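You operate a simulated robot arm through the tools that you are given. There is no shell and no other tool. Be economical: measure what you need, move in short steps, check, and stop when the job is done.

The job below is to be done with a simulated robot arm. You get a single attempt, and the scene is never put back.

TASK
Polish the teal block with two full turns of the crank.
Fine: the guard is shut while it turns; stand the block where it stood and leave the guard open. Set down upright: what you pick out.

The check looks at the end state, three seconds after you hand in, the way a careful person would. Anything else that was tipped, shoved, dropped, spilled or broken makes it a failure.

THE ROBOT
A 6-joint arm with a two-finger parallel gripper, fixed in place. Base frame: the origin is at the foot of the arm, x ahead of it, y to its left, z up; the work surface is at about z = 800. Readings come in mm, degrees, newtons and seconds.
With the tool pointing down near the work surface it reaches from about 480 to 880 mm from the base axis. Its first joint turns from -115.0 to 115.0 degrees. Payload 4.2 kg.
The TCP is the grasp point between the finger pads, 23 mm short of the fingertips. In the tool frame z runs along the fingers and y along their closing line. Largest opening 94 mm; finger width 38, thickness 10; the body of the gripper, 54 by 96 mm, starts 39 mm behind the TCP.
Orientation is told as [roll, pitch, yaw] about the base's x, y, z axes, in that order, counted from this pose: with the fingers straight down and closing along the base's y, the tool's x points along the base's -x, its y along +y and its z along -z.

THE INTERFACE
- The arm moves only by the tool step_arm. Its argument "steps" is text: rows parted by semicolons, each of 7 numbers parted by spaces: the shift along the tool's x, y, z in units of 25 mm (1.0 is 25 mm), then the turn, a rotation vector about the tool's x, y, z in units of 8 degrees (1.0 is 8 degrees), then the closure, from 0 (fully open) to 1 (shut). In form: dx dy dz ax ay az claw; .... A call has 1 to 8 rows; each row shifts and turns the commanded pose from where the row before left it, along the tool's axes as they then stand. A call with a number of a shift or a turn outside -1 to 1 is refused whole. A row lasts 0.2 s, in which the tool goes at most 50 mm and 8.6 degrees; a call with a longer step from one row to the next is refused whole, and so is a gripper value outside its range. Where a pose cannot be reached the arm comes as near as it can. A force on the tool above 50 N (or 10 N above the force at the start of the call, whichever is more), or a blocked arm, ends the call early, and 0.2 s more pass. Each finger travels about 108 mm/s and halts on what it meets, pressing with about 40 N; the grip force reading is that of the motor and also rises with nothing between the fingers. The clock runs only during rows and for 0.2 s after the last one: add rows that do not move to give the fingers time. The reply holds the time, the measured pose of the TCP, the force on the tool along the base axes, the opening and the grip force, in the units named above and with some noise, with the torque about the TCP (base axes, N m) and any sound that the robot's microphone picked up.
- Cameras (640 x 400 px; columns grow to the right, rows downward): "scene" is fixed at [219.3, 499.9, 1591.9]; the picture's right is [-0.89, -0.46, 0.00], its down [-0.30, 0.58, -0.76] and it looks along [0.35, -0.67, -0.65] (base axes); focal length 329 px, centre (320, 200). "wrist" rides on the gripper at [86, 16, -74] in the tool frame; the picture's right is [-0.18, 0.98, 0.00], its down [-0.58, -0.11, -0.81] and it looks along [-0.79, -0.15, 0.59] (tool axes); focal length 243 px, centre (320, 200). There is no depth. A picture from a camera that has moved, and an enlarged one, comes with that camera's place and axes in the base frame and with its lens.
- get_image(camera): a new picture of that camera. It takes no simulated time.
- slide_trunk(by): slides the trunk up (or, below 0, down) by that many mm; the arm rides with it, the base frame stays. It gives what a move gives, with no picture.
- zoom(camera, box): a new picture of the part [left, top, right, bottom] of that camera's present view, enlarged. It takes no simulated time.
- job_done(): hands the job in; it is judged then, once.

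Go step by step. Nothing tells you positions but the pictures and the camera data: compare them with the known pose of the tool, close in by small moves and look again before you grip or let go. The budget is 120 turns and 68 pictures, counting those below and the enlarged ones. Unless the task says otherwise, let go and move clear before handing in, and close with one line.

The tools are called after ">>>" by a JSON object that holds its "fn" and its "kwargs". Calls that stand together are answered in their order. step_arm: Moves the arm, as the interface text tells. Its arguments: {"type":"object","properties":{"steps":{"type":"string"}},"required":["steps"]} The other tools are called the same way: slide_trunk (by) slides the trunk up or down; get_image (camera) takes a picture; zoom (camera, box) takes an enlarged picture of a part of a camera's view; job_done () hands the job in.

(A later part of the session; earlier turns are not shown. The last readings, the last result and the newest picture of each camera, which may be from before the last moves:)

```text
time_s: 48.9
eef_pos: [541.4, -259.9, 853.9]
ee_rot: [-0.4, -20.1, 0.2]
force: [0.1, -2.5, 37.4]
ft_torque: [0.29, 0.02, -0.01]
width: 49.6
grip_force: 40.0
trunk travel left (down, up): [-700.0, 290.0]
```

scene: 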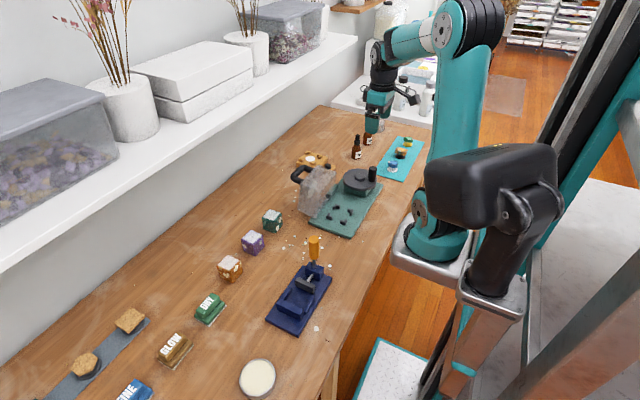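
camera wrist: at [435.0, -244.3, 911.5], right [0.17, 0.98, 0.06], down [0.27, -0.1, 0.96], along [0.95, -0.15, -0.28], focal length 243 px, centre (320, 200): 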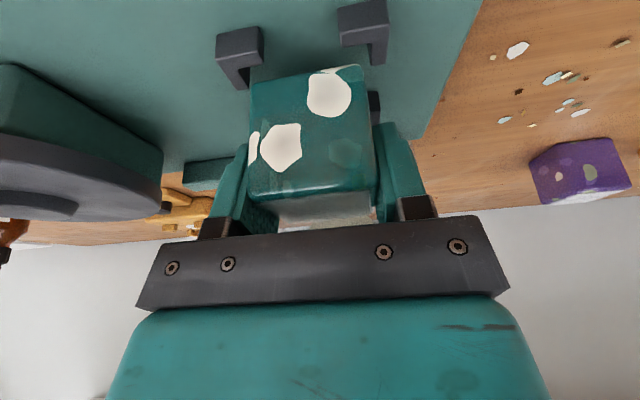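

The block is on the plate. Release and withdraw along the tool axis.

>>> {"fn": "step_arm", "kwargs": {"steps": "-0.007 0 -0.02 0 0 0 1; 0 0 0 0 0 0 0.5; 0 0 0 0 0 0 0.2; 0 0 0 0 0 0 0.2; 0 0 -0.6 0 0 0 0.2; 0 0 -1 0 0 0 0.2; 0 0 -1 0 0 0 0.2; 0 0 -1 0 0 0 0.2"}}

>>> {"fn": "get_image", "kwargs": {"camera": "wrist"}}

>>> {"fn": "zoom", "kwargs": {"camera": "scene", "box": [310, 170, 370, 230]}}

```text
time_s: 50.7
eef_pos: [509.4, -260.1, 936.2]
ee_rot: [-0.2, -20.0, 0.2]
force: [0.4, -0.9, -0.1]
ft_torque: [0.02, 0.01, 0.0]
width: 75.0
grip_force: 0.1
trunk travel left (down, up): [-700.0, 290.0]
```

```text
31 pictures are left
camera wrist: at [403.5, -244.5, 975.8], right [0.17, 0.98, 0.06], down [0.27, -0.11, 0.96], along [0.95, -0.15, -0.28], focal length 243 px, centre (320, 200)
```

wrist: 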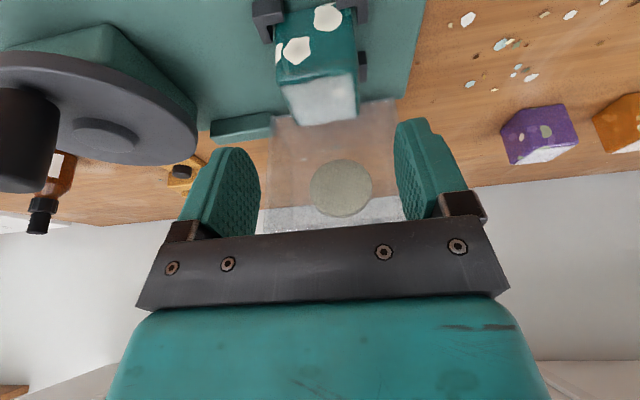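

```text
6.67 times, centred on (340, 200) of scene
camera zoom: at [219.3, 499.9, 1591.9], right [-0.89, -0.46, 0.0], down [-0.3, 0.58, -0.76], along [0.35, -0.67, -0.65], focal length 2196 px, centre (187, 200)
```

zoom: 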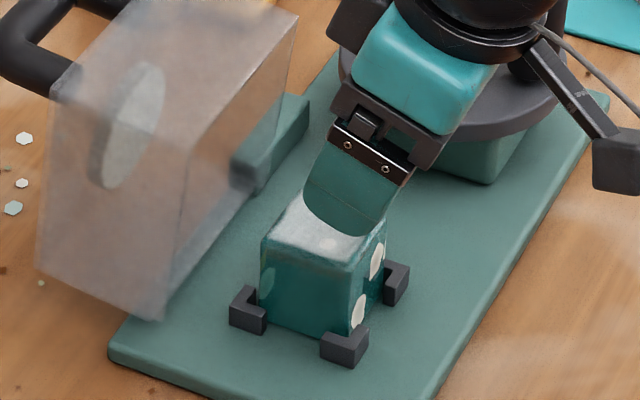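

The block is nested nicely and upright. Next I'll straighten up, rise, and yaw −90° so the fingers can straddle the guard's handle bar.

>>> {"fn": "step_arm", "kwargs": {"steps": "0 0 -0.8 0 0.9 0 0.2; 0 0 -0.8 0 0.9 0 0.2; 0 0 -0.8 0 0.7 0 0.2; 0 0 -0.8 0 0 1 0.4; 0 0 -0.8 0 0 1 0.575; 0 0 0 0 0 1 0.575; 0 0 0 0 0 1 0.575; 0 0 0 0 0 1 0.575"}}

>>> {"fn": "step_arm", "kwargs": {"steps": "0 0 0 0 0 1 0.575; 0 0 0 0 0 1 0.575; 0 0 0 0 0 1 0.575; 0 0 0 0 0 1 0.575; 0 0 0 0 0 1 0.575; 0 0 0 0 0 1 0.575; 0 0 0 0 0 0.25 0.575; 0 0 0 0 0 0 0.575"}}

```text
time_s: 52.5
eef_pos: [496.9, -260.1, 1035.4]
ee_rot: [-0.3, -0.1, -40.0]
force: [-0.6, 0.1, 0.5]
ft_torque: [-0.02, -0.01, -0.01]
width: 39.8
grip_force: 0.2
trunk travel left (down, up): [-700.0, 290.0]
```

```text
time_s: 54.3
eef_pos: [496.2, -259.8, 1035.4]
ee_rot: [-0.1, -0.2, -90.1]
force: [-0.4, 0.0, 0.3]
ft_torque: [-0.01, -0.02, 0.02]
width: 40.0
grip_force: 0.1
trunk travel left (down, up): [-700.0, 290.0]
```

>>> {"fn": "step_arm", "kwargs": {"steps": "0 1 0 0 0 0 0.575; 0 1 0 0 0 0 0.575; 0 1 0 0 0 0 0.575; 0 1 0 0 0 0 0.575; 0 1 0 0 0 0 0.575; 0 1 0 0 0 0 0.575; 0 1 0 0 0 0 0.575; 0 1 0 0 0 0 0.575"}}

>>> {"fn": "step_arm", "kwargs": {"steps": "0 0.1 0.3 0 0 0 0.575; 0 0 0 0 0 0 0.575"}}

>>> {"fn": "get_image", "kwargs": {"camera": "wrist"}}

>>> {"fn": "zoom", "kwargs": {"camera": "scene", "box": [270, 110, 370, 230]}}

```text
time_s: 56.1
eef_pos: [696.2, -258.5, 1035.3]
ee_rot: [0.0, -0.2, -89.9]
force: [0.3, -0.2, 0.8]
ft_torque: [-0.05, 0.01, 0.04]
width: 40.0
grip_force: 0.1
trunk travel left (down, up): [-700.0, 290.0]
```

```text
time_s: 56.7
eef_pos: [701.1, -260.1, 1028.2]
ee_rot: [0.0, -0.2, -89.9]
force: [-0.2, 0.2, 0.3]
ft_torque: [-0.03, 0.0, 0.04]
width: 40.1
grip_force: 0.1
trunk travel left (down, up): [-700.0, 290.0]
```

```text
29 pictures are left
camera wrist: at [716.7, -172.6, 1101.2], right [0.98, -0.18, 0.0], down [-0.11, -0.58, 0.81], along [-0.15, -0.79, -0.59], focal length 243 px, centre (320, 200)
```

wrist: 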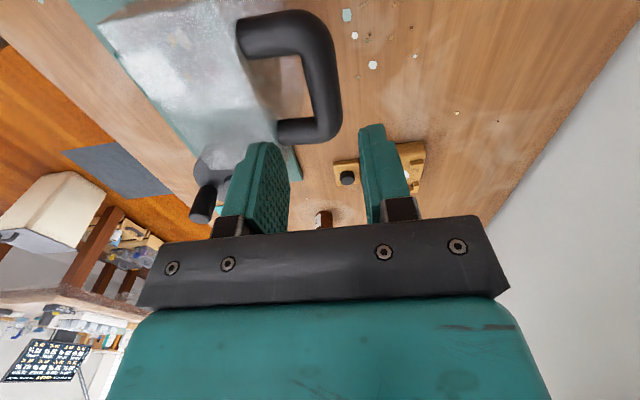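

```text
3.33 times, centred on (320, 170) of scene
camera zoom: at [219.3, 499.9, 1591.9], right [-0.89, -0.46, 0.0], down [-0.3, 0.58, -0.76], along [0.35, -0.67, -0.65], focal length 1098 px, centre (320, 300)
```

zoom: 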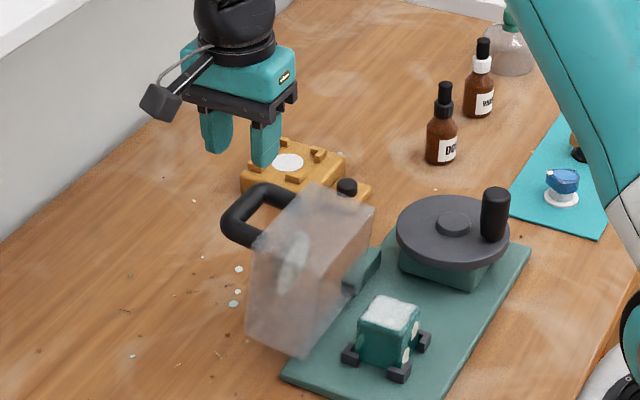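

>>> {"fn": "zoom", "kwargs": {"camera": "wrist", "box": [200, 0, 360, 160]}}

```text
2.50 times, centred on (280, 80) of wrist
camera zoom: at [716.7, -172.6, 1101.2], right [0.98, -0.18, 0.0], down [-0.11, -0.58, 0.81], along [-0.15, -0.79, -0.59], focal length 606 px, centre (420, 500)
```

zoom: 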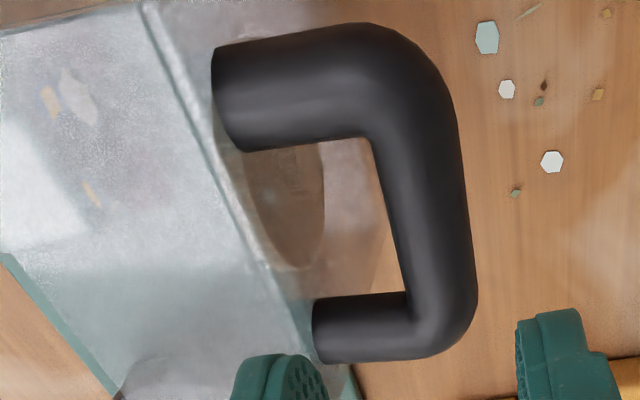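

The bar is at about (703,−255.6,945), 20 mm thick, with about 45 mm between its legs. I'll line up and lower to just above it, then check.

>>> {"fn": "step_arm", "kwargs": {"steps": "0.18 0.06 0.5 0 0 0 0.575; 0 0 0.7 0 0 0 0.575; 0 0 0.5 0 0 0 0.575; 0 0 0 0 0 0 0.575"}}

>>> {"fn": "get_image", "kwargs": {"camera": "wrist"}}

>>> {"fn": "zoom", "kwargs": {"camera": "scene", "box": [280, 130, 340, 200]}}

```text
time_s: 57.7
eef_pos: [700.8, -256.5, 984.5]
ee_rot: [-0.1, -0.3, -89.9]
force: [0.4, -0.1, -0.7]
ft_torque: [0.0, 0.02, -0.01]
width: 40.0
grip_force: 0.0
trunk travel left (down, up): [-700.0, 290.0]
```

```text
26 pictures are left
camera wrist: at [716.6, -168.5, 1058.9], right [0.98, -0.18, 0.0], down [-0.11, -0.58, 0.81], along [-0.15, -0.79, -0.59], focal length 243 px, centre (320, 200)
```

wrist: 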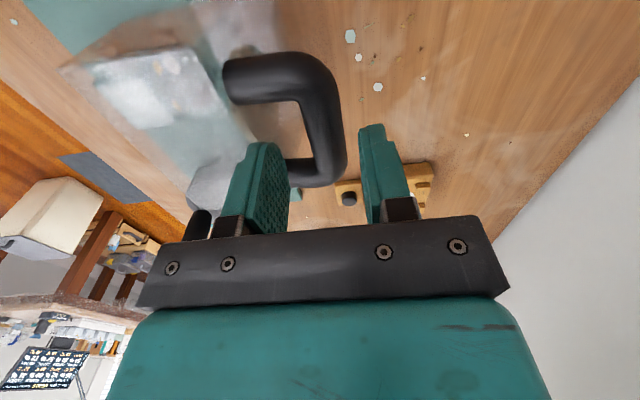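

```text
5.71 times, centred on (310, 165) of scene
camera zoom: at [219.3, 499.9, 1591.9], right [-0.89, -0.46, 0.0], down [-0.3, 0.58, -0.76], along [0.35, -0.67, -0.65], focal length 1882 px, centre (377, 400)
```

zoom: 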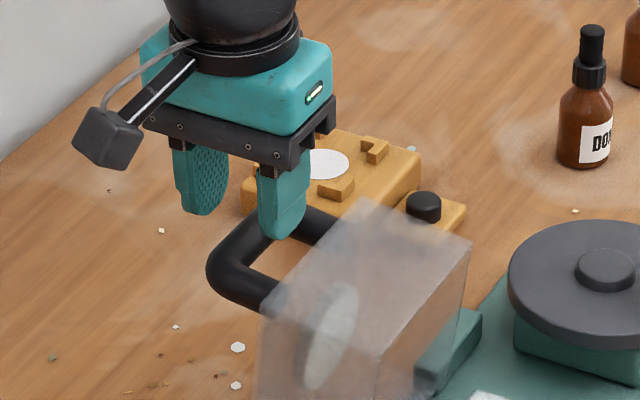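

Geometry is consistent. Lower over the bar now.

>>> {"fn": "step_arm", "kwargs": {"steps": "0.04 0.06 0.3 0 0 0 0.575; 0 0 0.4 0 0 0 0.575; 0 0 0.5 0 0 0 0.575; 0 0 0 0 0 0 0.575"}}

>>> {"fn": "get_image", "kwargs": {"camera": "wrist"}}

>>> {"fn": "zoom", "kwargs": {"camera": "scene", "box": [280, 130, 340, 200]}}

```text
time_s: 58.7
eef_pos: [702.4, -256.1, 956.0]
ee_rot: [0.0, -0.2, -90.1]
force: [0.5, -5.5, 1.6]
ft_torque: [-0.05, 0.01, 0.13]
width: 39.6
grip_force: 0.0
trunk travel left (down, up): [-700.0, 290.0]
```

```text
24 pictures are left
camera wrist: at [719.0, -169.3, 1028.4], right [0.98, -0.18, 0.0], down [-0.11, -0.58, 0.81], along [-0.15, -0.79, -0.59], focal length 243 px, centre (320, 200)
```

wrist: 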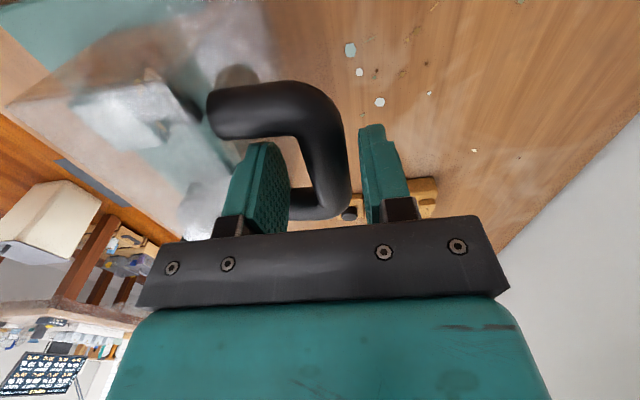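

```text
5.71 times, centred on (310, 165) of scene
camera zoom: at [219.3, 499.9, 1591.9], right [-0.89, -0.46, 0.0], down [-0.3, 0.58, -0.76], along [0.35, -0.67, -0.65], focal length 1882 px, centre (377, 400)
```

zoom: 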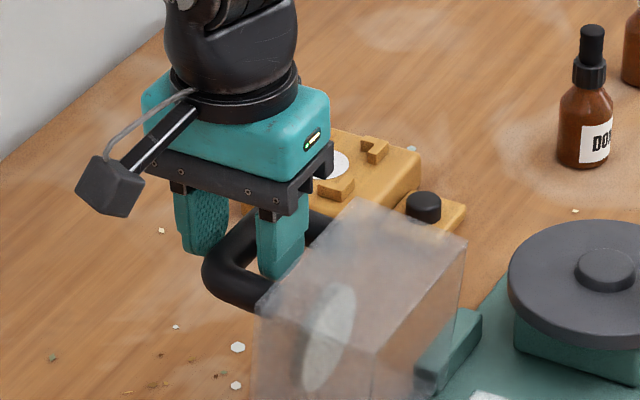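

A slight side contact on the +y leg, so I'll shift 2.5 mm toward −y and begin swinging the guard along its arc, stopping to check.

>>> {"fn": "step_arm", "kwargs": {"steps": "-0.1 0 0 0 0 0 0.575; 0 -0.448 -0.34 0 0 0 0.575; 0 -0.48 -0.30 0 0 0 0.575; 0 -0.504 -0.256 0 0 0 0.575; 0 -0.524 -0.212 0 0 0 0.575; 0 0 0 0 0 0 0.575"}}

>>> {"fn": "zoom", "kwargs": {"camera": "scene", "box": [280, 120, 370, 220]}}

```text
time_s: 60.1
eef_pos: [652.5, -256.7, 983.2]
ee_rot: [0.0, -0.2, -89.9]
force: [0.5, 0.2, -1.0]
ft_torque: [0.04, 0.01, 0.0]
width: 40.3
grip_force: 0.5
trunk travel left (down, up): [-700.0, 290.0]
```

```text
4.00 times, centred on (325, 170) of scene
camera zoom: at [219.3, 499.9, 1591.9], right [-0.89, -0.46, 0.0], down [-0.3, 0.58, -0.76], along [0.35, -0.67, -0.65], focal length 1318 px, centre (300, 320)
```

zoom: 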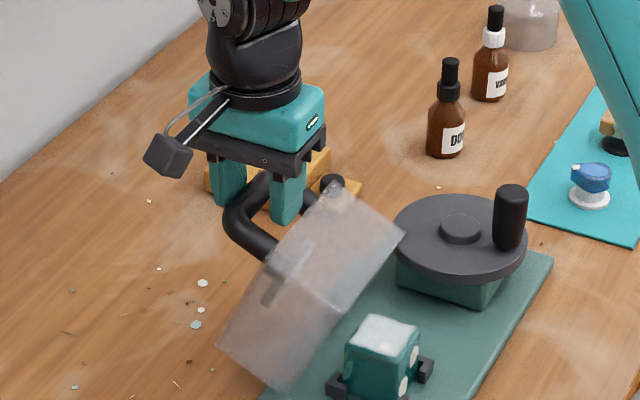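

Swinging smoothly with almost no force. Continuing over the top.

>>> {"fn": "step_arm", "kwargs": {"steps": "0 -0.54 -0.164 0 0 0 0.575; 0 -0.556 -0.12 0 0 0 0.575; 0 -0.56 -0.068 0 0 0 0.575; 0 -0.564 -0.02 0 0 0 0.575; 0 -0.564 0.028 0 0 0 0.575; 0 -0.56 0.08 0 0 0 0.575; 0 0 0 0 0 0 0.575"}}

>>> {"fn": "zoom", "kwargs": {"camera": "scene", "box": [280, 120, 370, 220]}}

```text
time_s: 61.7
eef_pos: [569.4, -256.5, 990.3]
ee_rot: [0.0, -0.1, -89.9]
force: [0.6, -0.4, -0.1]
ft_torque: [-0.03, -0.05, 0.03]
width: 39.6
grip_force: 0.1
trunk travel left (down, up): [-700.0, 290.0]
```

```text
4.00 times, centred on (325, 170) of scene
camera zoom: at [219.3, 499.9, 1591.9], right [-0.89, -0.46, 0.0], down [-0.3, 0.58, -0.76], along [0.35, -0.67, -0.65], focal length 1318 px, centre (300, 320)
```

zoom: 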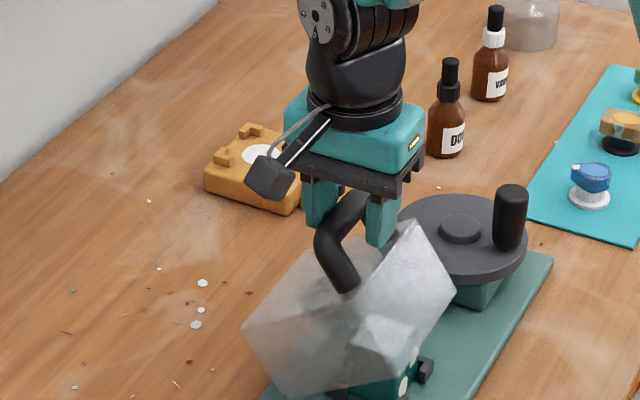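

>>> {"fn": "step_arm", "kwargs": {"steps": "0 -0.552 0.128 0 0 0 0.575; 0 -0.536 0.176 0 0 0 0.575; 0 -0.52 0.22 0 0 0 0.575; 0 -0.5 0.264 0 0 0 0.575; 0 -0.476 0.308 0 0 0 0.575; 0 -0.444 0.348 0 0 0 0.575; 0 0 0 0 0 0 0.575"}}

>>> {"fn": "zoom", "kwargs": {"camera": "scene", "box": [290, 120, 390, 230]}}

```text
time_s: 63.3
eef_pos: [494.5, -256.0, 953.7]
ee_rot: [0.0, -0.2, -89.9]
force: [0.8, -0.1, 0.9]
ft_torque: [-0.02, 0.01, 0.02]
width: 40.0
grip_force: 0.0
trunk travel left (down, up): [-700.0, 290.0]
```

```text
3.64 times, centred on (340, 175) of scene
camera zoom: at [219.3, 499.9, 1591.9], right [-0.89, -0.46, 0.0], down [-0.3, 0.58, -0.76], along [0.35, -0.67, -0.65], focal length 1198 px, centre (247, 291)
```

zoom: 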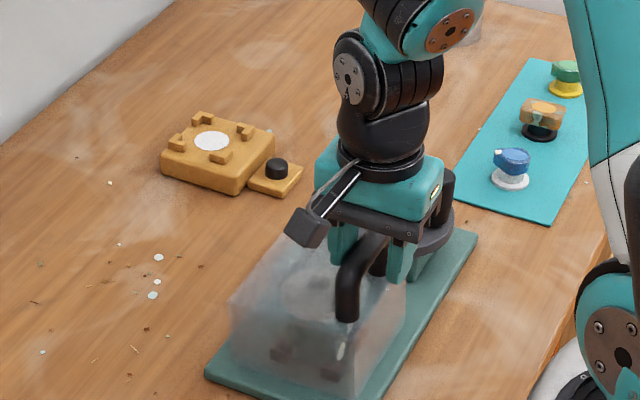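

>>> {"fn": "step_arm", "kwargs": {"steps": "0 -0.2 0.2 0 0 0 0.575; 0 -0.2 0.2 0 0 0 0.575; 0 0 0 0 0 0 0.575"}}

>>> {"fn": "zoom", "kwargs": {"camera": "scene", "box": [310, 150, 390, 230]}}

```text
time_s: 64.1
eef_pos: [485.2, -256.6, 945.7]
ee_rot: [0.1, -0.2, -89.9]
force: [3.3, 0.2, 1.5]
ft_torque: [0.02, -0.07, -0.08]
width: 41.8
grip_force: 2.1
trunk travel left (down, up): [-700.0, 290.0]
```

```text
5.00 times, centred on (350, 190) of scene
camera zoom: at [219.3, 499.9, 1591.9], right [-0.89, -0.46, 0.0], down [-0.3, 0.58, -0.76], along [0.35, -0.67, -0.65], focal length 1647 px, centre (170, 250)
```

zoom: 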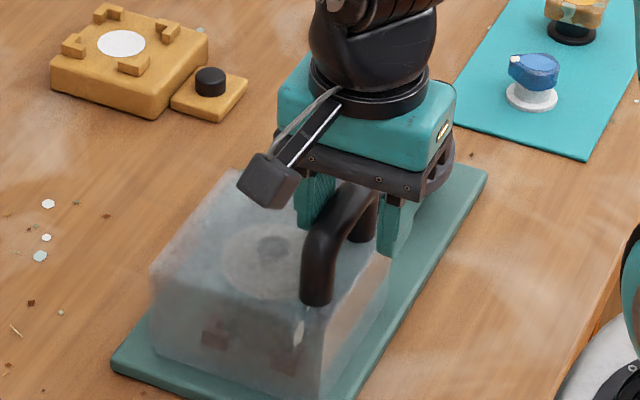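

The guard is shut, with its bar now at about x=495. I'll centre the fingers on the bar and withdraw straight up.

>>> {"fn": "step_arm", "kwargs": {"steps": "0 0.35 0 0 0 0 0.575; 0 0 -0.4 0 0 0 0.575; 0 0 -1 0 0 0 0.575; 0 0 -1 0 0 0 0.575; 0 0 -1 0 0 0 0.575; 0 0 0 0 0 0 0.4; 0 0 0 0 0 0 0.4"}}

>>> {"fn": "get_image", "kwargs": {"camera": "wrist"}}

>>> {"fn": "zoom", "kwargs": {"camera": "scene", "box": [310, 150, 390, 230]}}

```text
time_s: 65.7
eef_pos: [493.2, -258.2, 1029.6]
ee_rot: [0.0, -0.2, -89.9]
force: [0.2, 0.9, 0.6]
ft_torque: [0.0, 0.01, 0.03]
width: 56.3
grip_force: 0.2
trunk travel left (down, up): [-700.0, 290.0]
```

```text
18 pictures are left
camera wrist: at [510.0, -170.7, 1102.3], right [0.98, -0.18, 0.0], down [-0.11, -0.58, 0.81], along [-0.15, -0.79, -0.59], focal length 243 px, centre (320, 200)
```

wrist: 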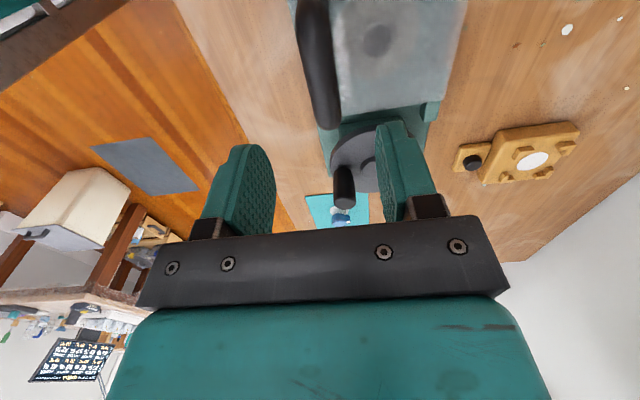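

```text
5.00 times, centred on (350, 190) of scene
camera zoom: at [219.3, 499.9, 1591.9], right [-0.89, -0.46, 0.0], down [-0.3, 0.58, -0.76], along [0.35, -0.67, -0.65], focal length 1647 px, centre (170, 250)
```

zoom: 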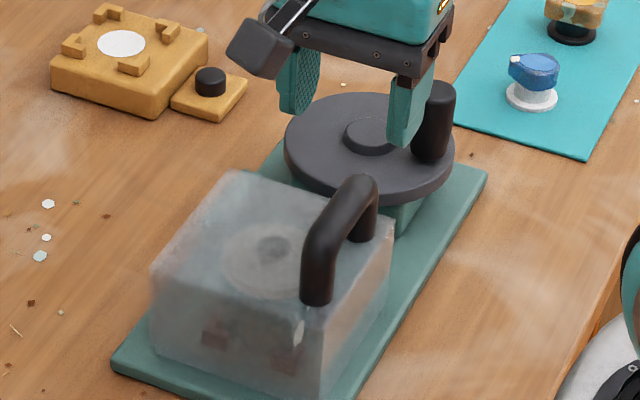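

The guard is fully shut. Next, the crank: the knob is near (494,−423) with its top at about z=922. I'll move over for a better look.

>>> {"fn": "step_arm", "kwargs": {"steps": "-1 0 0 0 0 0 0.4; -1 0 0 0 0 0 0.4; -1 0 0 0 0 0 0.4; -1 0 0 0 0 0 0.4; -1 0 0 0 0 0 0.4; -0.7 0 0 0 0 0 0.4; 0 0 0 0 0 0 0.4"}}

>>> {"fn": "zoom", "kwargs": {"camera": "wrist", "box": [240, 0, 480, 200]}}

```text
time_s: 67.3
eef_pos: [493.5, -399.3, 1030.6]
ee_rot: [0.0, -0.2, -89.9]
force: [0.0, 0.1, 0.5]
ft_torque: [-0.04, 0.01, 0.01]
width: 56.3
grip_force: 0.0
trunk travel left (down, up): [-700.0, 290.0]
```

```text
2.00 times, centred on (360, 100) of wrist
camera zoom: at [509.7, -313.1, 1103.1], right [0.98, -0.18, 0.0], down [-0.11, -0.58, 0.81], along [-0.15, -0.79, -0.59], focal length 485 px, centre (240, 400)
```

zoom: 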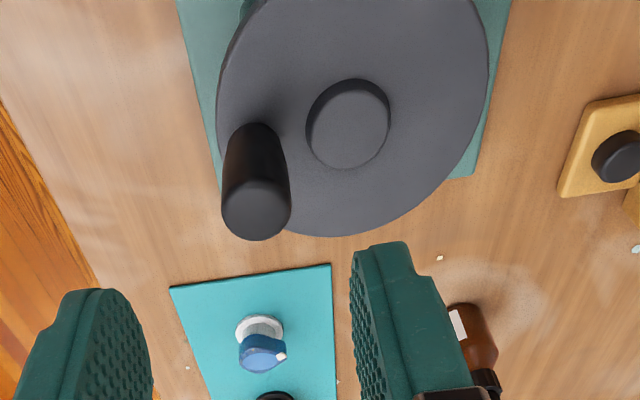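

Disc hub measured at (538.8,−425.4), and the knob at about (494.7,−426) with its top near z=920, so the crank radius is about 44 mm. Moving above and down onto the knob.

>>> {"fn": "step_arm", "kwargs": {"steps": "-0.6 0.05 0.5 0 0 0 0.4; -0.47 0 0.9 0 0 0 0.4; 0 0 0.9 0 0 0 0.4; 0 0 0.9 0 0 0 0.4; 0 0 0.4 0 0 0 0.4; 0 0 0 0 0 0 0.4"}}

>>> {"fn": "get_image", "kwargs": {"camera": "wrist"}}

```text
time_s: 68.7
eef_pos: [495.9, -425.7, 938.2]
ee_rot: [0.0, -0.2, -89.9]
force: [-0.7, -0.5, 0.6]
ft_torque: [0.01, -0.01, -0.03]
width: 56.5
grip_force: 0.1
trunk travel left (down, up): [-700.0, 290.0]
```

```text
15 pictures are left
camera wrist: at [511.5, -340.1, 1011.7], right [0.98, -0.18, 0.0], down [-0.11, -0.58, 0.81], along [-0.15, -0.79, -0.59], focal length 243 px, centre (320, 200)
```

wrist: 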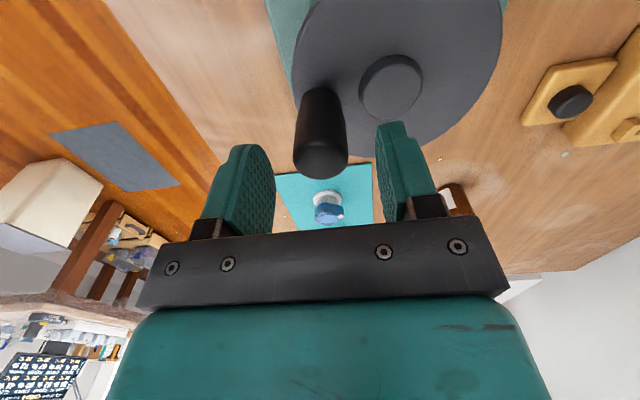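

The knob is exactly centred under the grip point. Descend and grip.

>>> {"fn": "step_arm", "kwargs": {"steps": "0 0 0.7 0 0 0 0.4; 0 0 0.7 0 0 0 0.4; 0 0 0 0 0 0 0.4; 0 0 0 0 0 0 0.7; 0 0 0 0 0 0 1; 0 0 0 0 0 0 1; 0 0 0 0 0 0 1"}}

```text
time_s: 70.3
eef_pos: [495.5, -426.2, 904.8]
ee_rot: [0.0, -0.2, -90.1]
force: [-2.2, 0.0, -2.1]
ft_torque: [-0.54, -0.01, -0.02]
width: 29.4
grip_force: 44.8
trunk travel left (down, up): [-700.0, 290.0]
```

Gripped the knob (29 mm). I'll begin turning clockwise in 20° steps, checking the forces.

>>> {"fn": "step_arm", "kwargs": {"steps": "0.5925 0.1045 0 0 0 0 1; 0.521 0.3008 0 0 0 0 1; 0.3867 0.4608 0 0 0 0 1"}}

>>> {"fn": "zoom", "kwargs": {"camera": "scene", "box": [310, 140, 400, 230]}}

```text
time_s: 71.1
eef_pos: [515.2, -389.2, 904.9]
ee_rot: [0.1, -0.2, -89.9]
force: [1.5, -1.7, 5.5]
ft_torque: [0.78, 0.23, 0.01]
width: 29.2
grip_force: 44.9
trunk travel left (down, up): [-700.0, 290.0]
```

```text
4.44 times, centred on (355, 185) of scene
camera zoom: at [219.3, 499.9, 1591.9], right [-0.89, -0.46, 0.0], down [-0.3, 0.58, -0.76], along [0.35, -0.67, -0.65], focal length 1464 px, centre (164, 267)
```

zoom: 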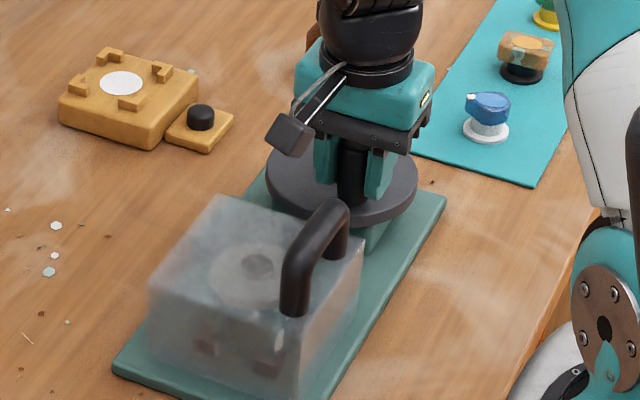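

>>> {"fn": "step_arm", "kwargs": {"steps": "0.2058 0.5653 0 0 0 0 1; 0 0.6016 0 0 0 0 1; -0.2058 0.5653 0 0 0 0 1; -0.3867 0.4608 0 0 0 0 1; -0.521 0.3008 0 0 0 0 1; -0.5925 0.1045 0 0 0 0 1"}}

>>> {"fn": "step_arm", "kwargs": {"steps": "-0.5925 -0.1045 0 0 0 0 1; -0.521 -0.3008 0 0 0 0 1; -0.3867 -0.4608 0 0 0 0 1; -0.2058 -0.5653 0 0 0 0 1; 0 -0.6016 0 0 0 0 1; 0.2058 -0.5653 0 0 0 0 1"}}

>>> {"fn": "step_arm", "kwargs": {"steps": "0.3867 -0.4608 0 0 0 0 1; 0.521 -0.3008 0 0 0 0 1; 0.5925 -0.1045 0 0 0 0 1; 0 0 0 0 0 0 1"}}

>>> {"fn": "zoom", "kwargs": {"camera": "scene", "box": [310, 140, 400, 230]}}

```text
time_s: 72.5
eef_pos: [584.8, -428.4, 904.0]
ee_rot: [0.4, -0.5, -89.8]
force: [40.8, -2.3, 2.9]
ft_torque: [0.42, 0.53, 0.16]
width: 29.7
grip_force: 45.0
trunk travel left (down, up): [-700.0, 290.0]
```

```text
time_s: 73.9
eef_pos: [515.2, -464.1, 904.5]
ee_rot: [-0.2, -0.2, -90.0]
force: [-10.5, -17.2, 21.6]
ft_torque: [-0.31, 0.37, -0.02]
width: 29.6
grip_force: 44.2
trunk travel left (down, up): [-700.0, 290.0]
```

```text
time_s: 74.9
eef_pos: [494.6, -425.0, 904.5]
ee_rot: [0.1, -0.1, -89.8]
force: [-5.6, 1.2, 29.2]
ft_torque: [0.95, 0.13, -0.03]
width: 29.5
grip_force: 45.3
trunk travel left (down, up): [-700.0, 290.0]
```

```text
4.44 times, centred on (355, 185) of scene
camera zoom: at [219.3, 499.9, 1591.9], right [-0.89, -0.46, 0.0], down [-0.3, 0.58, -0.76], along [0.35, -0.67, -0.65], focal length 1464 px, centre (164, 267)
```

zoom: 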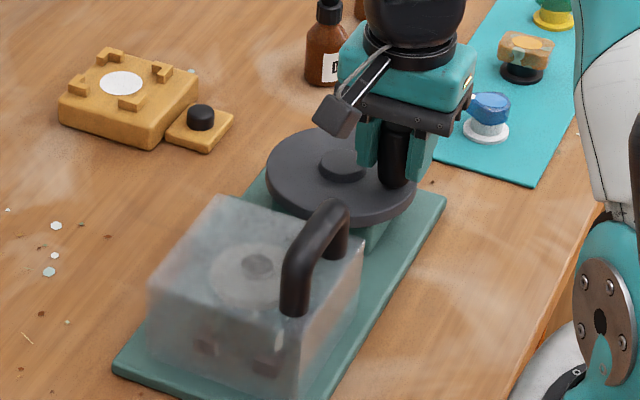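

One turn is done. The force pattern shows the true radius is about 45 mm, so I'll scale the second turn accordingly.

>>> {"fn": "step_arm", "kwargs": {"steps": "0.6157 0.1086 -0.02 0 0 0 1; 0.5414 0.3126 0 0 0 0 1; 0.4019 0.4789 0 0 0 0 1; 0.2138 0.5875 0 0 0 0 1; 0 0.6252 0 0 0 0 1; -0.2138 0.5875 0 0 0 0 1"}}

>>> {"fn": "step_arm", "kwargs": {"steps": "-0.4019 0.4789 0 0 0 0 1; -0.5414 0.3126 0 0 0 0 1; -0.6157 0.1086 0 0 0 0 1; -0.6157 -0.1086 0 0 0 0 1; -0.5414 -0.3126 0 0 0 0 1; -0.4019 -0.4789 0 0 0 0 1"}}

>>> {"fn": "step_arm", "kwargs": {"steps": "-0.2138 -0.5875 0 0 0 0 1; 0 -0.6252 0 0 0 0 1; 0.2138 -0.5875 0 0 0 0 1; 0.4019 -0.4789 0 0 0 0 1; 0.5414 -0.3126 0 0 0 0 1; 0.6157 -0.1086 0 0 0 0 1; 0 0 0 0 0 0 1"}}

```text
time_s: 76.3
eef_pos: [562.8, -386.8, 904.1]
ee_rot: [-0.1, -0.2, -89.9]
force: [2.3, 3.8, 3.4]
ft_torque: [1.1, -0.22, -0.01]
width: 29.5
grip_force: 45.0
trunk travel left (down, up): [-700.0, 290.0]
```

```text
time_s: 77.7
eef_pos: [561.1, -465.6, 904.8]
ee_rot: [0.0, -0.2, -90.0]
force: [-0.1, 1.0, 5.4]
ft_torque: [-0.92, 0.21, -0.02]
width: 29.6
grip_force: 44.6
trunk travel left (down, up): [-700.0, 290.0]
```

```text
time_s: 79.3
eef_pos: [495.1, -424.9, 905.7]
ee_rot: [0.0, -0.2, -89.9]
force: [7.8, 0.3, 1.4]
ft_torque: [0.62, -0.04, 0.01]
width: 29.6
grip_force: 44.7
trunk travel left (down, up): [-700.0, 290.0]
```

Two turns are complete. I'll add a tiny 3° margin to cover grip play, then release and rise.

>>> {"fn": "step_arm", "kwargs": {"steps": "0.1 0.004 0 0 0 0 1; 0 0 0 0 0 0 1; 0 0 0 0 0 0 0.6; 0 0 0 0 0 0 0.4; 0 0 0 0 0 0 0.4; 0 0 -0.8 0 0 0 0.4; 0 0 -1 0 0 0 0.4; 0 0 -1 0 0 0 0.4"}}

>>> {"fn": "step_arm", "kwargs": {"steps": "0 0 -1 0 0 0 0.5; 0 0 -1 0 0 0 0.575; 0 0 0 0 0 0 0.575"}}

>>> {"fn": "zoom", "kwargs": {"camera": "scene", "box": [310, 140, 400, 230]}}

```text
time_s: 81.1
eef_pos: [495.0, -424.4, 973.5]
ee_rot: [-0.1, -0.2, -89.9]
force: [-0.2, -0.7, -0.5]
ft_torque: [0.02, 0.05, 0.0]
width: 56.4
grip_force: 0.2
trunk travel left (down, up): [-700.0, 290.0]
```

```text
time_s: 81.9
eef_pos: [494.8, -422.7, 1024.3]
ee_rot: [0.0, -0.2, -89.9]
force: [0.3, 0.0, 0.3]
ft_torque: [-0.01, -0.05, 0.02]
width: 40.1
grip_force: 0.1
trunk travel left (down, up): [-700.0, 290.0]
```

```text
4.44 times, centred on (355, 185) of scene
camera zoom: at [219.3, 499.9, 1591.9], right [-0.89, -0.46, 0.0], down [-0.3, 0.58, -0.76], along [0.35, -0.67, -0.65], focal length 1464 px, centre (164, 267)
```

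zoom: 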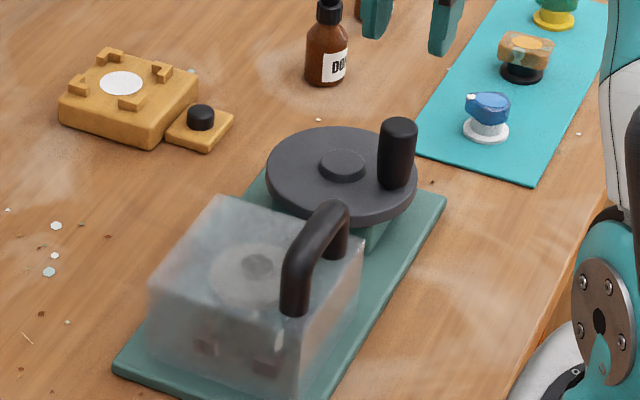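

The crank is back where it started, with two turns made and the guard shut throughout. Now I'll return over the handle bar to open the guard.

>>> {"fn": "step_arm", "kwargs": {"steps": "1 0 0 0 0 0 0.575; 1 0 0 0 0 0 0.575; 1 0 0 0 0 0 0.575; 1 0 0 0 0 0 0.575; 1 0 0 0 0 0 0.575; 1 0 0 0 0 0 0.575; 0.57 0 0 0 0 0 0.575; 0 0 0 0 0 0 0.575"}}

>>> {"fn": "step_arm", "kwargs": {"steps": "0 0 0.7 0 0 0 0.575; 0 0 0.6 0 0 0 0.575; 0 0 0 0 0 0 0.575"}}

>>> {"fn": "zoom", "kwargs": {"camera": "scene", "box": [310, 130, 390, 220]}}

```text
time_s: 83.7
eef_pos: [495.4, -261.1, 1025.6]
ee_rot: [0.1, -0.1, -90.0]
force: [-0.1, 0.2, 0.1]
ft_torque: [-0.01, -0.02, -0.01]
width: 40.1
grip_force: 0.0
trunk travel left (down, up): [-700.0, 290.0]
```

```text
time_s: 84.5
eef_pos: [493.8, -261.3, 991.0]
ee_rot: [0.0, -0.2, -89.9]
force: [0.3, -0.9, -0.2]
ft_torque: [0.01, -0.02, 0.0]
width: 40.1
grip_force: 0.1
trunk travel left (down, up): [-700.0, 290.0]
```

```text
4.44 times, centred on (350, 175) of scene
camera zoom: at [219.3, 499.9, 1591.9], right [-0.89, -0.46, 0.0], down [-0.3, 0.58, -0.76], along [0.35, -0.67, -0.65], focal length 1464 px, centre (187, 311)
```

zoom: 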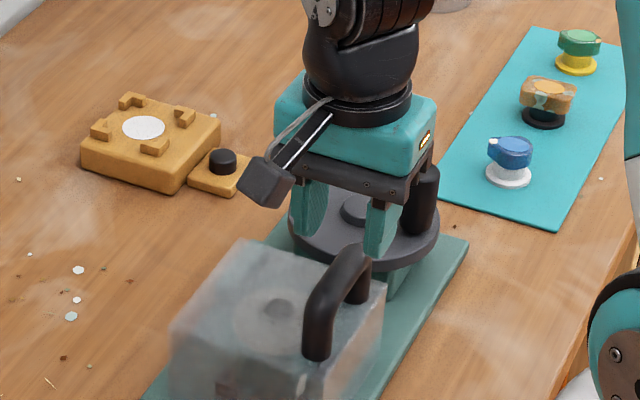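

>>> {"fn": "step_arm", "kwargs": {"steps": "0.12 0.03 0.3 0 0 0 0.575; 0 0 0.5 0 0 0 0.575; 0 0 0.5 0 0 0 0.575; 0 0 0.45 0 0 0 0.575; 0 0 0 0 0 0 0.575"}}

>>> {"fn": "zoom", "kwargs": {"camera": "scene", "box": [310, 130, 390, 220]}}

```text
time_s: 85.7
eef_pos: [495.1, -257.8, 947.8]
ee_rot: [0.0, -0.2, -89.9]
force: [0.6, 0.5, -0.3]
ft_torque: [-0.01, 0.0, -0.01]
width: 40.0
grip_force: 0.0
trunk travel left (down, up): [-700.0, 290.0]
```

```text
4.44 times, centred on (350, 175) of scene
camera zoom: at [219.3, 499.9, 1591.9], right [-0.89, -0.46, 0.0], down [-0.3, 0.58, -0.76], along [0.35, -0.67, -0.65], focal length 1464 px, centre (187, 311)
```

zoom: 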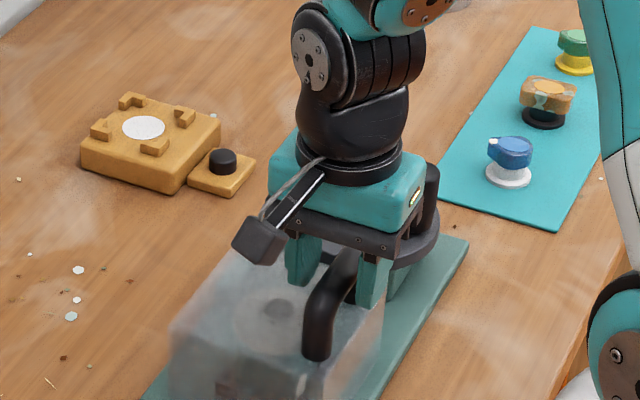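

The fingers straddle the bar. Take up the slack and swing the guard back open.

>>> {"fn": "step_arm", "kwargs": {"steps": "0 0.3 0 0 0 0 0.575; 0 0.444 -0.348 0 0 0 0.575; 0 0.476 -0.308 0 0 0 0.575; 0 0.5 -0.264 0 0 0 0.575; 0 0.52 -0.22 0 0 0 0.575; 0 0 0 0 0 0 0.575"}}

>>> {"fn": "zoom", "kwargs": {"camera": "scene", "box": [310, 130, 390, 220]}}

```text
time_s: 87.1
eef_pos: [550.0, -256.2, 975.8]
ee_rot: [0.0, -0.2, -90.0]
force: [-0.6, 0.5, 0.2]
ft_torque: [0.03, 0.0, -0.02]
width: 40.3
grip_force: 0.8
trunk travel left (down, up): [-700.0, 290.0]
```

```text
4.44 times, centred on (350, 175) of scene
camera zoom: at [219.3, 499.9, 1591.9], right [-0.89, -0.46, 0.0], down [-0.3, 0.58, -0.76], along [0.35, -0.67, -0.65], focal length 1464 px, centre (187, 311)
```

zoom: 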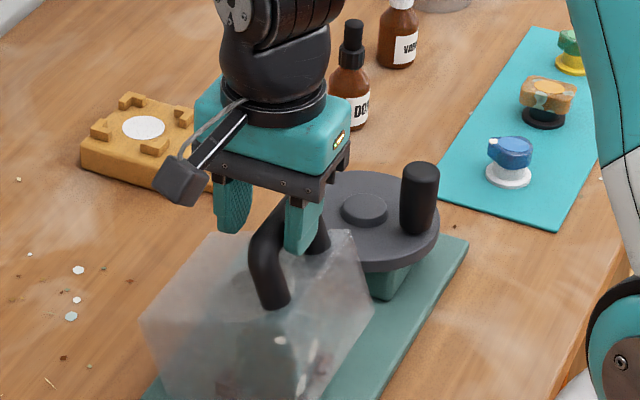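

The guard is rising with the fingers. Continuing over the top and down the far side.

>>> {"fn": "step_arm", "kwargs": {"steps": "0 0.536 -0.176 0 0 0 0.575; 0 0.552 -0.128 0 0 0 0.575; 0 0.56 -0.08 0 0 0 0.575; 0 0.564 -0.028 0 0 0 0.575; 0 0.564 0.02 0 0 0 0.575; 0 0.56 0.068 0 0 0 0.575; 0 0.556 0.12 0 0 0 0.575; 0 0 0 0 0 0 0.575"}}

>>> {"fn": "step_arm", "kwargs": {"steps": "0 0.54 0.164 0 0 0 0.575; 0 0.524 0.212 0 0 0 0.575; 0 0.504 0.256 0 0 0 0.575; 0 0.3 0.19 0 0 0 0.575; 0 0 0 0 0 0 0.575"}}

>>> {"fn": "zoom", "kwargs": {"camera": "scene", "box": [270, 120, 380, 240]}}

```text
time_s: 88.9
eef_pos: [648.6, -256.0, 980.2]
ee_rot: [-0.1, -0.2, -90.0]
force: [-0.9, -1.7, 0.1]
ft_torque: [-0.03, 0.03, 0.02]
width: 39.8
grip_force: 0.2
trunk travel left (down, up): [-700.0, 290.0]
```

```text
time_s: 90.1
eef_pos: [696.4, -256.3, 959.9]
ee_rot: [0.0, -0.3, -89.9]
force: [-0.6, 0.7, 0.2]
ft_torque: [-0.02, 0.01, -0.01]
width: 39.7
grip_force: 0.0
trunk travel left (down, up): [-700.0, 290.0]
```

```text
3.33 times, centred on (325, 180) of scene
camera zoom: at [219.3, 499.9, 1591.9], right [-0.89, -0.46, 0.0], down [-0.3, 0.58, -0.76], along [0.35, -0.67, -0.65], focal length 1098 px, centre (303, 267)
```

zoom: 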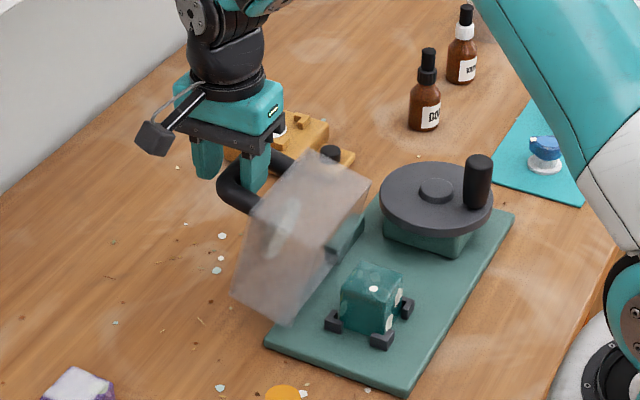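

The block's top is now polished teal. I'll ease the guard the last few degrees to its stop.

>>> {"fn": "step_arm", "kwargs": {"steps": "0 0.25 0.15 0 0 0 0.575; 0 0.25 0.15 0 0 0 0.575; 0 0.2 0.1 0 0 0 0.575; 0 0 0 0 0 0 0.575"}}

>>> {"fn": "zoom", "kwargs": {"camera": "scene", "box": [270, 120, 380, 240]}}

```text
time_s: 91.1
eef_pos: [712.4, -257.5, 951.0]
ee_rot: [0.0, -0.2, -89.9]
force: [0.0, 0.4, 0.3]
ft_torque: [-0.01, -0.01, -0.01]
width: 40.0
grip_force: 0.0
trunk travel left (down, up): [-700.0, 290.0]
```

```text
3.33 times, centred on (325, 180) of scene
camera zoom: at [219.3, 499.9, 1591.9], right [-0.89, -0.46, 0.0], down [-0.3, 0.58, -0.76], along [0.35, -0.67, -0.65], focal length 1098 px, centre (303, 267)
```

zoom: 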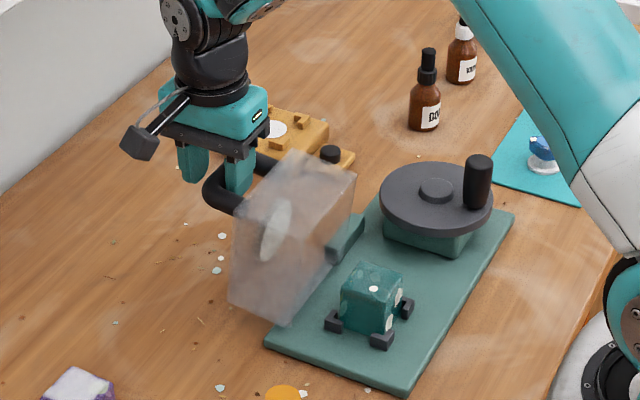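

The guard is back at its original open stop. I'll withdraw upward, then yaw back to 0.

>>> {"fn": "step_arm", "kwargs": {"steps": "0 -0.34 0 0 0 0 0.575; 0 0 -0.5 0 0 0 0.575; 0 0 -1 0 0 0 0.575; 0 0 -1 0 0 0 0.575; 0 0 -1 0 0 0 0.575; 0 0 -1 0 0 0 0.4; 0 -0.5 0 0 0 0 0.2; 0 -1 0 0 0 0 0.2"}}

>>> {"fn": "step_arm", "kwargs": {"steps": "0 -1 0 0 0 0 0.2; 0 -1 0 0 0 0 0.2; 0 -1 0 0 0 0 0.2; 0 -1 0 0 0 0 0.2; 0 -1 0 0 0 0 0.2; 0 -1 0 0 0 0 0.2; 0 -1 0 0 0 0 0.2; 0 0 0 0 0 0 0.2"}}

>>> {"fn": "step_arm", "kwargs": {"steps": "0 0 0 0 0 -1 0.2; 0 0 0 0 0 -1 0.2; 0 0 0 0 0 -1 0.2; 0 0 0 0 0 -1 0.2; 0 0 0 0 0 -1 0.2; 0 0 0 0 0 -1 0.2; 0 0 0 0 0 -1 0.2; 0 0 0 0 0 -1 0.2"}}

>>> {"fn": "step_arm", "kwargs": {"steps": "0 0 0 0 0 -1 0.2; 0 0 0 0 0 -1 0.2; 0 0 0 0 0 -1 0.2; 0 0 0 0 0 -0.25 0.2; 0 0 0 0 0 0 0.2"}}

```text
time_s: 92.9
eef_pos: [667.0, -255.3, 1063.6]
ee_rot: [-0.1, -0.3, -89.9]
force: [0.3, 0.0, -0.5]
ft_torque: [-0.01, 0.01, -0.04]
width: 75.4
grip_force: 0.0
trunk travel left (down, up): [-700.0, 290.0]
```

```text
time_s: 94.7
eef_pos: [489.6, -257.6, 1063.2]
ee_rot: [0.0, -0.3, -89.9]
force: [-0.5, 0.5, -0.1]
ft_torque: [-0.05, -0.01, 0.02]
width: 75.0
grip_force: 0.2
trunk travel left (down, up): [-700.0, 290.0]
```

```text
time_s: 96.5
eef_pos: [491.0, -255.9, 1063.0]
ee_rot: [-0.2, -0.1, -25.9]
force: [-0.7, 0.6, -0.6]
ft_torque: [0.01, 0.0, 0.0]
width: 75.2
grip_force: 0.2
trunk travel left (down, up): [-700.0, 290.0]
```

```text
time_s: 97.7
eef_pos: [493.1, -256.3, 1062.9]
ee_rot: [-0.1, 0.0, 0.2]
force: [0.3, -0.6, -0.1]
ft_torque: [0.0, -0.01, 0.0]
width: 74.9
grip_force: 0.0
trunk travel left (down, up): [-700.0, 290.0]
```

>>> {"fn": "step_arm", "kwargs": {"steps": "0 -0.16 0 0 -0.9 0 0.2; 0 0 0 0 -0.8 0 0.2; 0.1 0 0.8 0 -0.8 0 0.2; 0.18 0 0.84 0 0 0 0.2; 0.18 0 0.84 0 0 0 0.2; 0.18 0 0.84 0 0 0 0.2; 0.18 0 0.84 0 0 0 0.2; 0.18 0 0.84 0 0 0 0.2"}}

>>> {"fn": "get_image", "kwargs": {"camera": "wrist"}}

```text
time_s: 99.5
eef_pos: [509.7, -260.3, 937.7]
ee_rot: [-0.2, -20.1, 0.0]
force: [-0.6, -0.2, 0.1]
ft_torque: [-0.01, -0.03, 0.0]
width: 75.0
grip_force: 0.0
trunk travel left (down, up): [-700.0, 290.0]
```

```text
6 pictures are left
camera wrist: at [403.1, -244.3, 975.8], right [0.17, 0.98, 0.06], down [0.27, -0.1, 0.96], along [0.95, -0.15, -0.28], focal length 243 px, centre (320, 200)
```

wrist: 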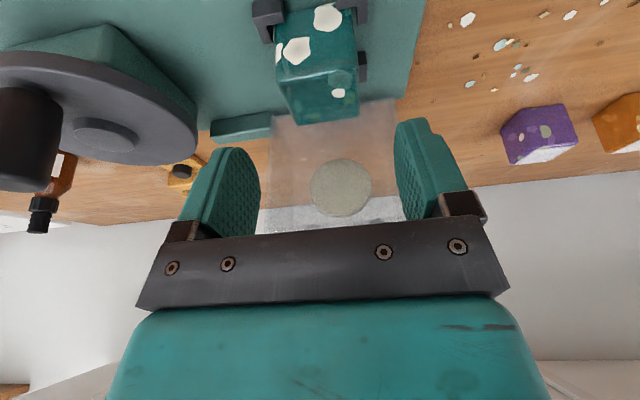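

The view matches the earlier one, so the block sits where I left it. Descend along the tool axis, grip, and lift straight up slowly.

>>> {"fn": "step_arm", "kwargs": {"steps": "-0.045 0 0.9 0 0 0 0.2; 0 0 0.9 0 0 0 0.2; 0 0 0.9 0 0 0 0.2; 0 0 0.8 0 0 0 0.2; 0 0 0 0 0 0 0.2; 0 0 0 0 0 0 0.2"}}

>>> {"fn": "step_arm", "kwargs": {"steps": "0 0 0 0 0 0 0.6; 0 0 0 0 0 0 1; 0 0 0 0 0 0 1; 0 0 0 0 0 0 1; -0.041 0 -0.113 0 0 0 1; -0.068 0 -0.188 0 0 0 1; -0.103 0 -0.282 0 0 0 1; 0 0 0 0 0 0 1"}}

```text
time_s: 100.9
eef_pos: [539.3, -260.4, 854.1]
ee_rot: [0.0, -20.1, 0.1]
force: [-0.4, 0.4, -0.5]
ft_torque: [-0.01, 0.0, 0.0]
width: 75.3
grip_force: 0.0
trunk travel left (down, up): [-700.0, 290.0]
```

```text
time_s: 102.7
eef_pos: [540.6, -259.8, 870.1]
ee_rot: [-0.2, -20.0, 0.1]
force: [0.1, -0.5, -1.9]
ft_torque: [0.04, 0.0, 0.01]
width: 50.0
grip_force: 39.6
trunk travel left (down, up): [-700.0, 290.0]
```

>>> {"fn": "step_arm", "kwargs": {"steps": "-0.137 0 -0.376 0 0 0 1; -0.137 0 -0.376 0 0 0 1; -0.137 0.3 -0.376 0 0 0 1; 0 0.7 0 0 0 0 1; 0 0.8 0 0 0 0 1; 0 0.8 0 0 0 0 1; 0 0.8 0 0 0 0 1; 0 0.8 0 0 0 0 1"}}

>>> {"fn": "step_arm", "kwargs": {"steps": "0 0.8 0 0 0 0 1; -0.3 0.58 0.109 0 0 0 1; -0.6 0 0.218 0 0 0 1; -0.7 0 0.255 0 0 0 1; -0.7 0 0.255 0 0 0 1; -0.7 0 0.255 0 0 0 1; -0.7 0 0.255 0 0 0 1; -0.7 0 0.255 0 0 0 1"}}

>>> {"fn": "step_arm", "kwargs": {"steps": "-0.7 0 0.255 0 0 0 1; -0.7 0 0.255 0 0 0 1; -0.6 0 0.218 0 0 0 1; -0.4 0 0.146 0 0 0 1; 0 0 0 0 0 0 1"}}

```text
time_s: 104.5
eef_pos: [542.9, -158.0, 899.4]
ee_rot: [-0.2, -19.9, 0.2]
force: [0.1, -0.5, -1.3]
ft_torque: [0.01, 0.0, 0.02]
width: 50.1
grip_force: 40.0
out of reach, approached as far as the arm can: row 8
trunk travel left (down, up): [-700.0, 290.0]
```

```text
time_s: 106.3
eef_pos: [664.6, -122.5, 898.6]
ee_rot: [-0.3, -19.9, 0.1]
force: [0.6, 0.2, -1.2]
ft_torque: [-0.01, 0.02, 0.01]
width: 49.6
grip_force: 40.3
out of reach, approached as far as the arm can: row 1
trunk travel left (down, up): [-700.0, 290.0]
```

```text
time_s: 107.5
eef_pos: [726.9, -124.1, 899.3]
ee_rot: [-0.2, -19.9, 0.1]
force: [0.2, -0.3, -2.1]
ft_torque: [-0.01, 0.0, -0.03]
width: 49.6
grip_force: 39.5
trunk travel left (down, up): [-700.0, 290.0]
```

>>> {"fn": "step_arm", "kwargs": {"steps": "0.113 0.14 -0.041 0 0 0 1; 0.103 0 0.282 0 0 0 1; 0.171 0 0.47 0 0 0 1; 0.171 0 0.47 0 0 0 1; 0.1 0 0.275 0 0 0 1; 0 0 0 0 0 0 1; 0 0 0 0 0 0 1"}}

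>>> {"fn": "zoom", "kwargs": {"camera": "scene", "box": [252, 198, 292, 238]}}

```text
time_s: 109.1
eef_pos: [724.1, -117.9, 858.8]
ee_rot: [-0.3, -20.1, 0.1]
force: [1.1, -0.2, -1.4]
ft_torque: [-0.01, -0.01, 0.0]
width: 49.6
grip_force: 39.7
trunk travel left (down, up): [-700.0, 290.0]
```

```text
10.00 times, centred on (272, 218) of scene
camera zoom: at [219.3, 499.9, 1591.9], right [-0.89, -0.46, 0.0], down [-0.3, 0.58, -0.76], along [0.35, -0.67, -0.65], focal length 3294 px, centre (800, 20)
```

zoom: 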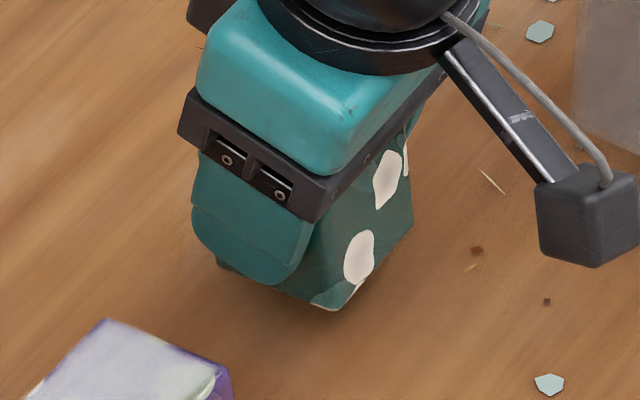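

Comparing corners with the first picture, the block is about 4 mm too far in +x. I'll correct that and lower to contact.

>>> {"fn": "step_arm", "kwargs": {"steps": "0.15 0 -0.055 0 0 0 1; 0.082 0 0.226 0 0 0 1; 0.055 0 0.15 0 0 0 1; 0.027 0 0.075 0 0 0 1; 0 0 0 0 0 0 1; 0 0 0 0 0 0 1"}}

>>> {"fn": "zoom", "kwargs": {"camera": "scene", "box": [252, 198, 292, 238]}}

```text
time_s: 110.5
eef_pos: [720.6, -118.9, 847.6]
ee_rot: [-0.4, -20.0, 0.0]
force: [-0.6, -0.9, -1.1]
ft_torque: [0.03, 0.01, 0.01]
width: 49.8
grip_force: 39.6
trunk travel left (down, up): [-700.0, 290.0]
```

```text
10.00 times, centred on (272, 218) of scene
camera zoom: at [219.3, 499.9, 1591.9], right [-0.89, -0.46, 0.0], down [-0.3, 0.58, -0.76], along [0.35, -0.67, -0.65], focal length 3294 px, centre (800, 20)
```

zoom: 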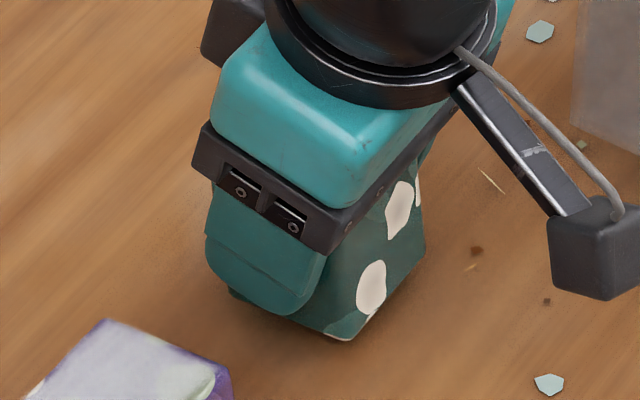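

Now it lines up to within about 1 mm. Lower to contact.

>>> {"fn": "step_arm", "kwargs": {"steps": "0.027 0 0.075 0 0 0 1; 0.02 0 0.056 0 0 0 1; 0 0 0 0 0 0 1"}}

>>> {"fn": "step_arm", "kwargs": {"steps": "0.014 0 0.038 0 0 0 1; 0.007 0 0.019 0 0 0 1; 0 0 0 0 0 0 1"}}

```text
time_s: 111.3
eef_pos: [722.3, -118.8, 844.3]
ee_rot: [-0.1, -20.1, 0.3]
force: [0.3, 0.5, -0.9]
ft_torque: [0.0, 0.0, -0.01]
width: 49.6
grip_force: 39.3
trunk travel left (down, up): [-700.0, 290.0]
```

```text
time_s: 112.1
eef_pos: [721.2, -119.7, 843.0]
ee_rot: [-0.2, -20.0, 0.1]
force: [-0.3, -0.6, -2.1]
ft_torque: [0.04, -0.01, -0.01]
width: 49.6
grip_force: 40.0
trunk travel left (down, up): [-700.0, 290.0]
```

>>> {"fn": "step_arm", "kwargs": {"steps": "0.014 0 0.038 0 0 0 1; 0 0 0 0 0 0 1"}}

>>> {"fn": "step_arm", "kwargs": {"steps": "0.01 0 0.028 0 0 0 1; 0 0 0 0 0 0 1"}}

```text
time_s: 112.7
eef_pos: [721.9, -119.6, 839.8]
ee_rot: [-0.2, -20.0, 0.1]
force: [0.0, -0.3, -1.9]
ft_torque: [-0.01, 0.0, 0.01]
width: 49.6
grip_force: 39.7
trunk travel left (down, up): [-700.0, 290.0]
```

```text
time_s: 113.3
eef_pos: [721.8, -119.7, 839.9]
ee_rot: [-0.3, -20.0, 0.0]
force: [-0.5, -0.7, 3.8]
ft_torque: [0.14, 0.11, 0.01]
width: 49.9
grip_force: 40.3
trunk travel left (down, up): [-700.0, 290.0]
```

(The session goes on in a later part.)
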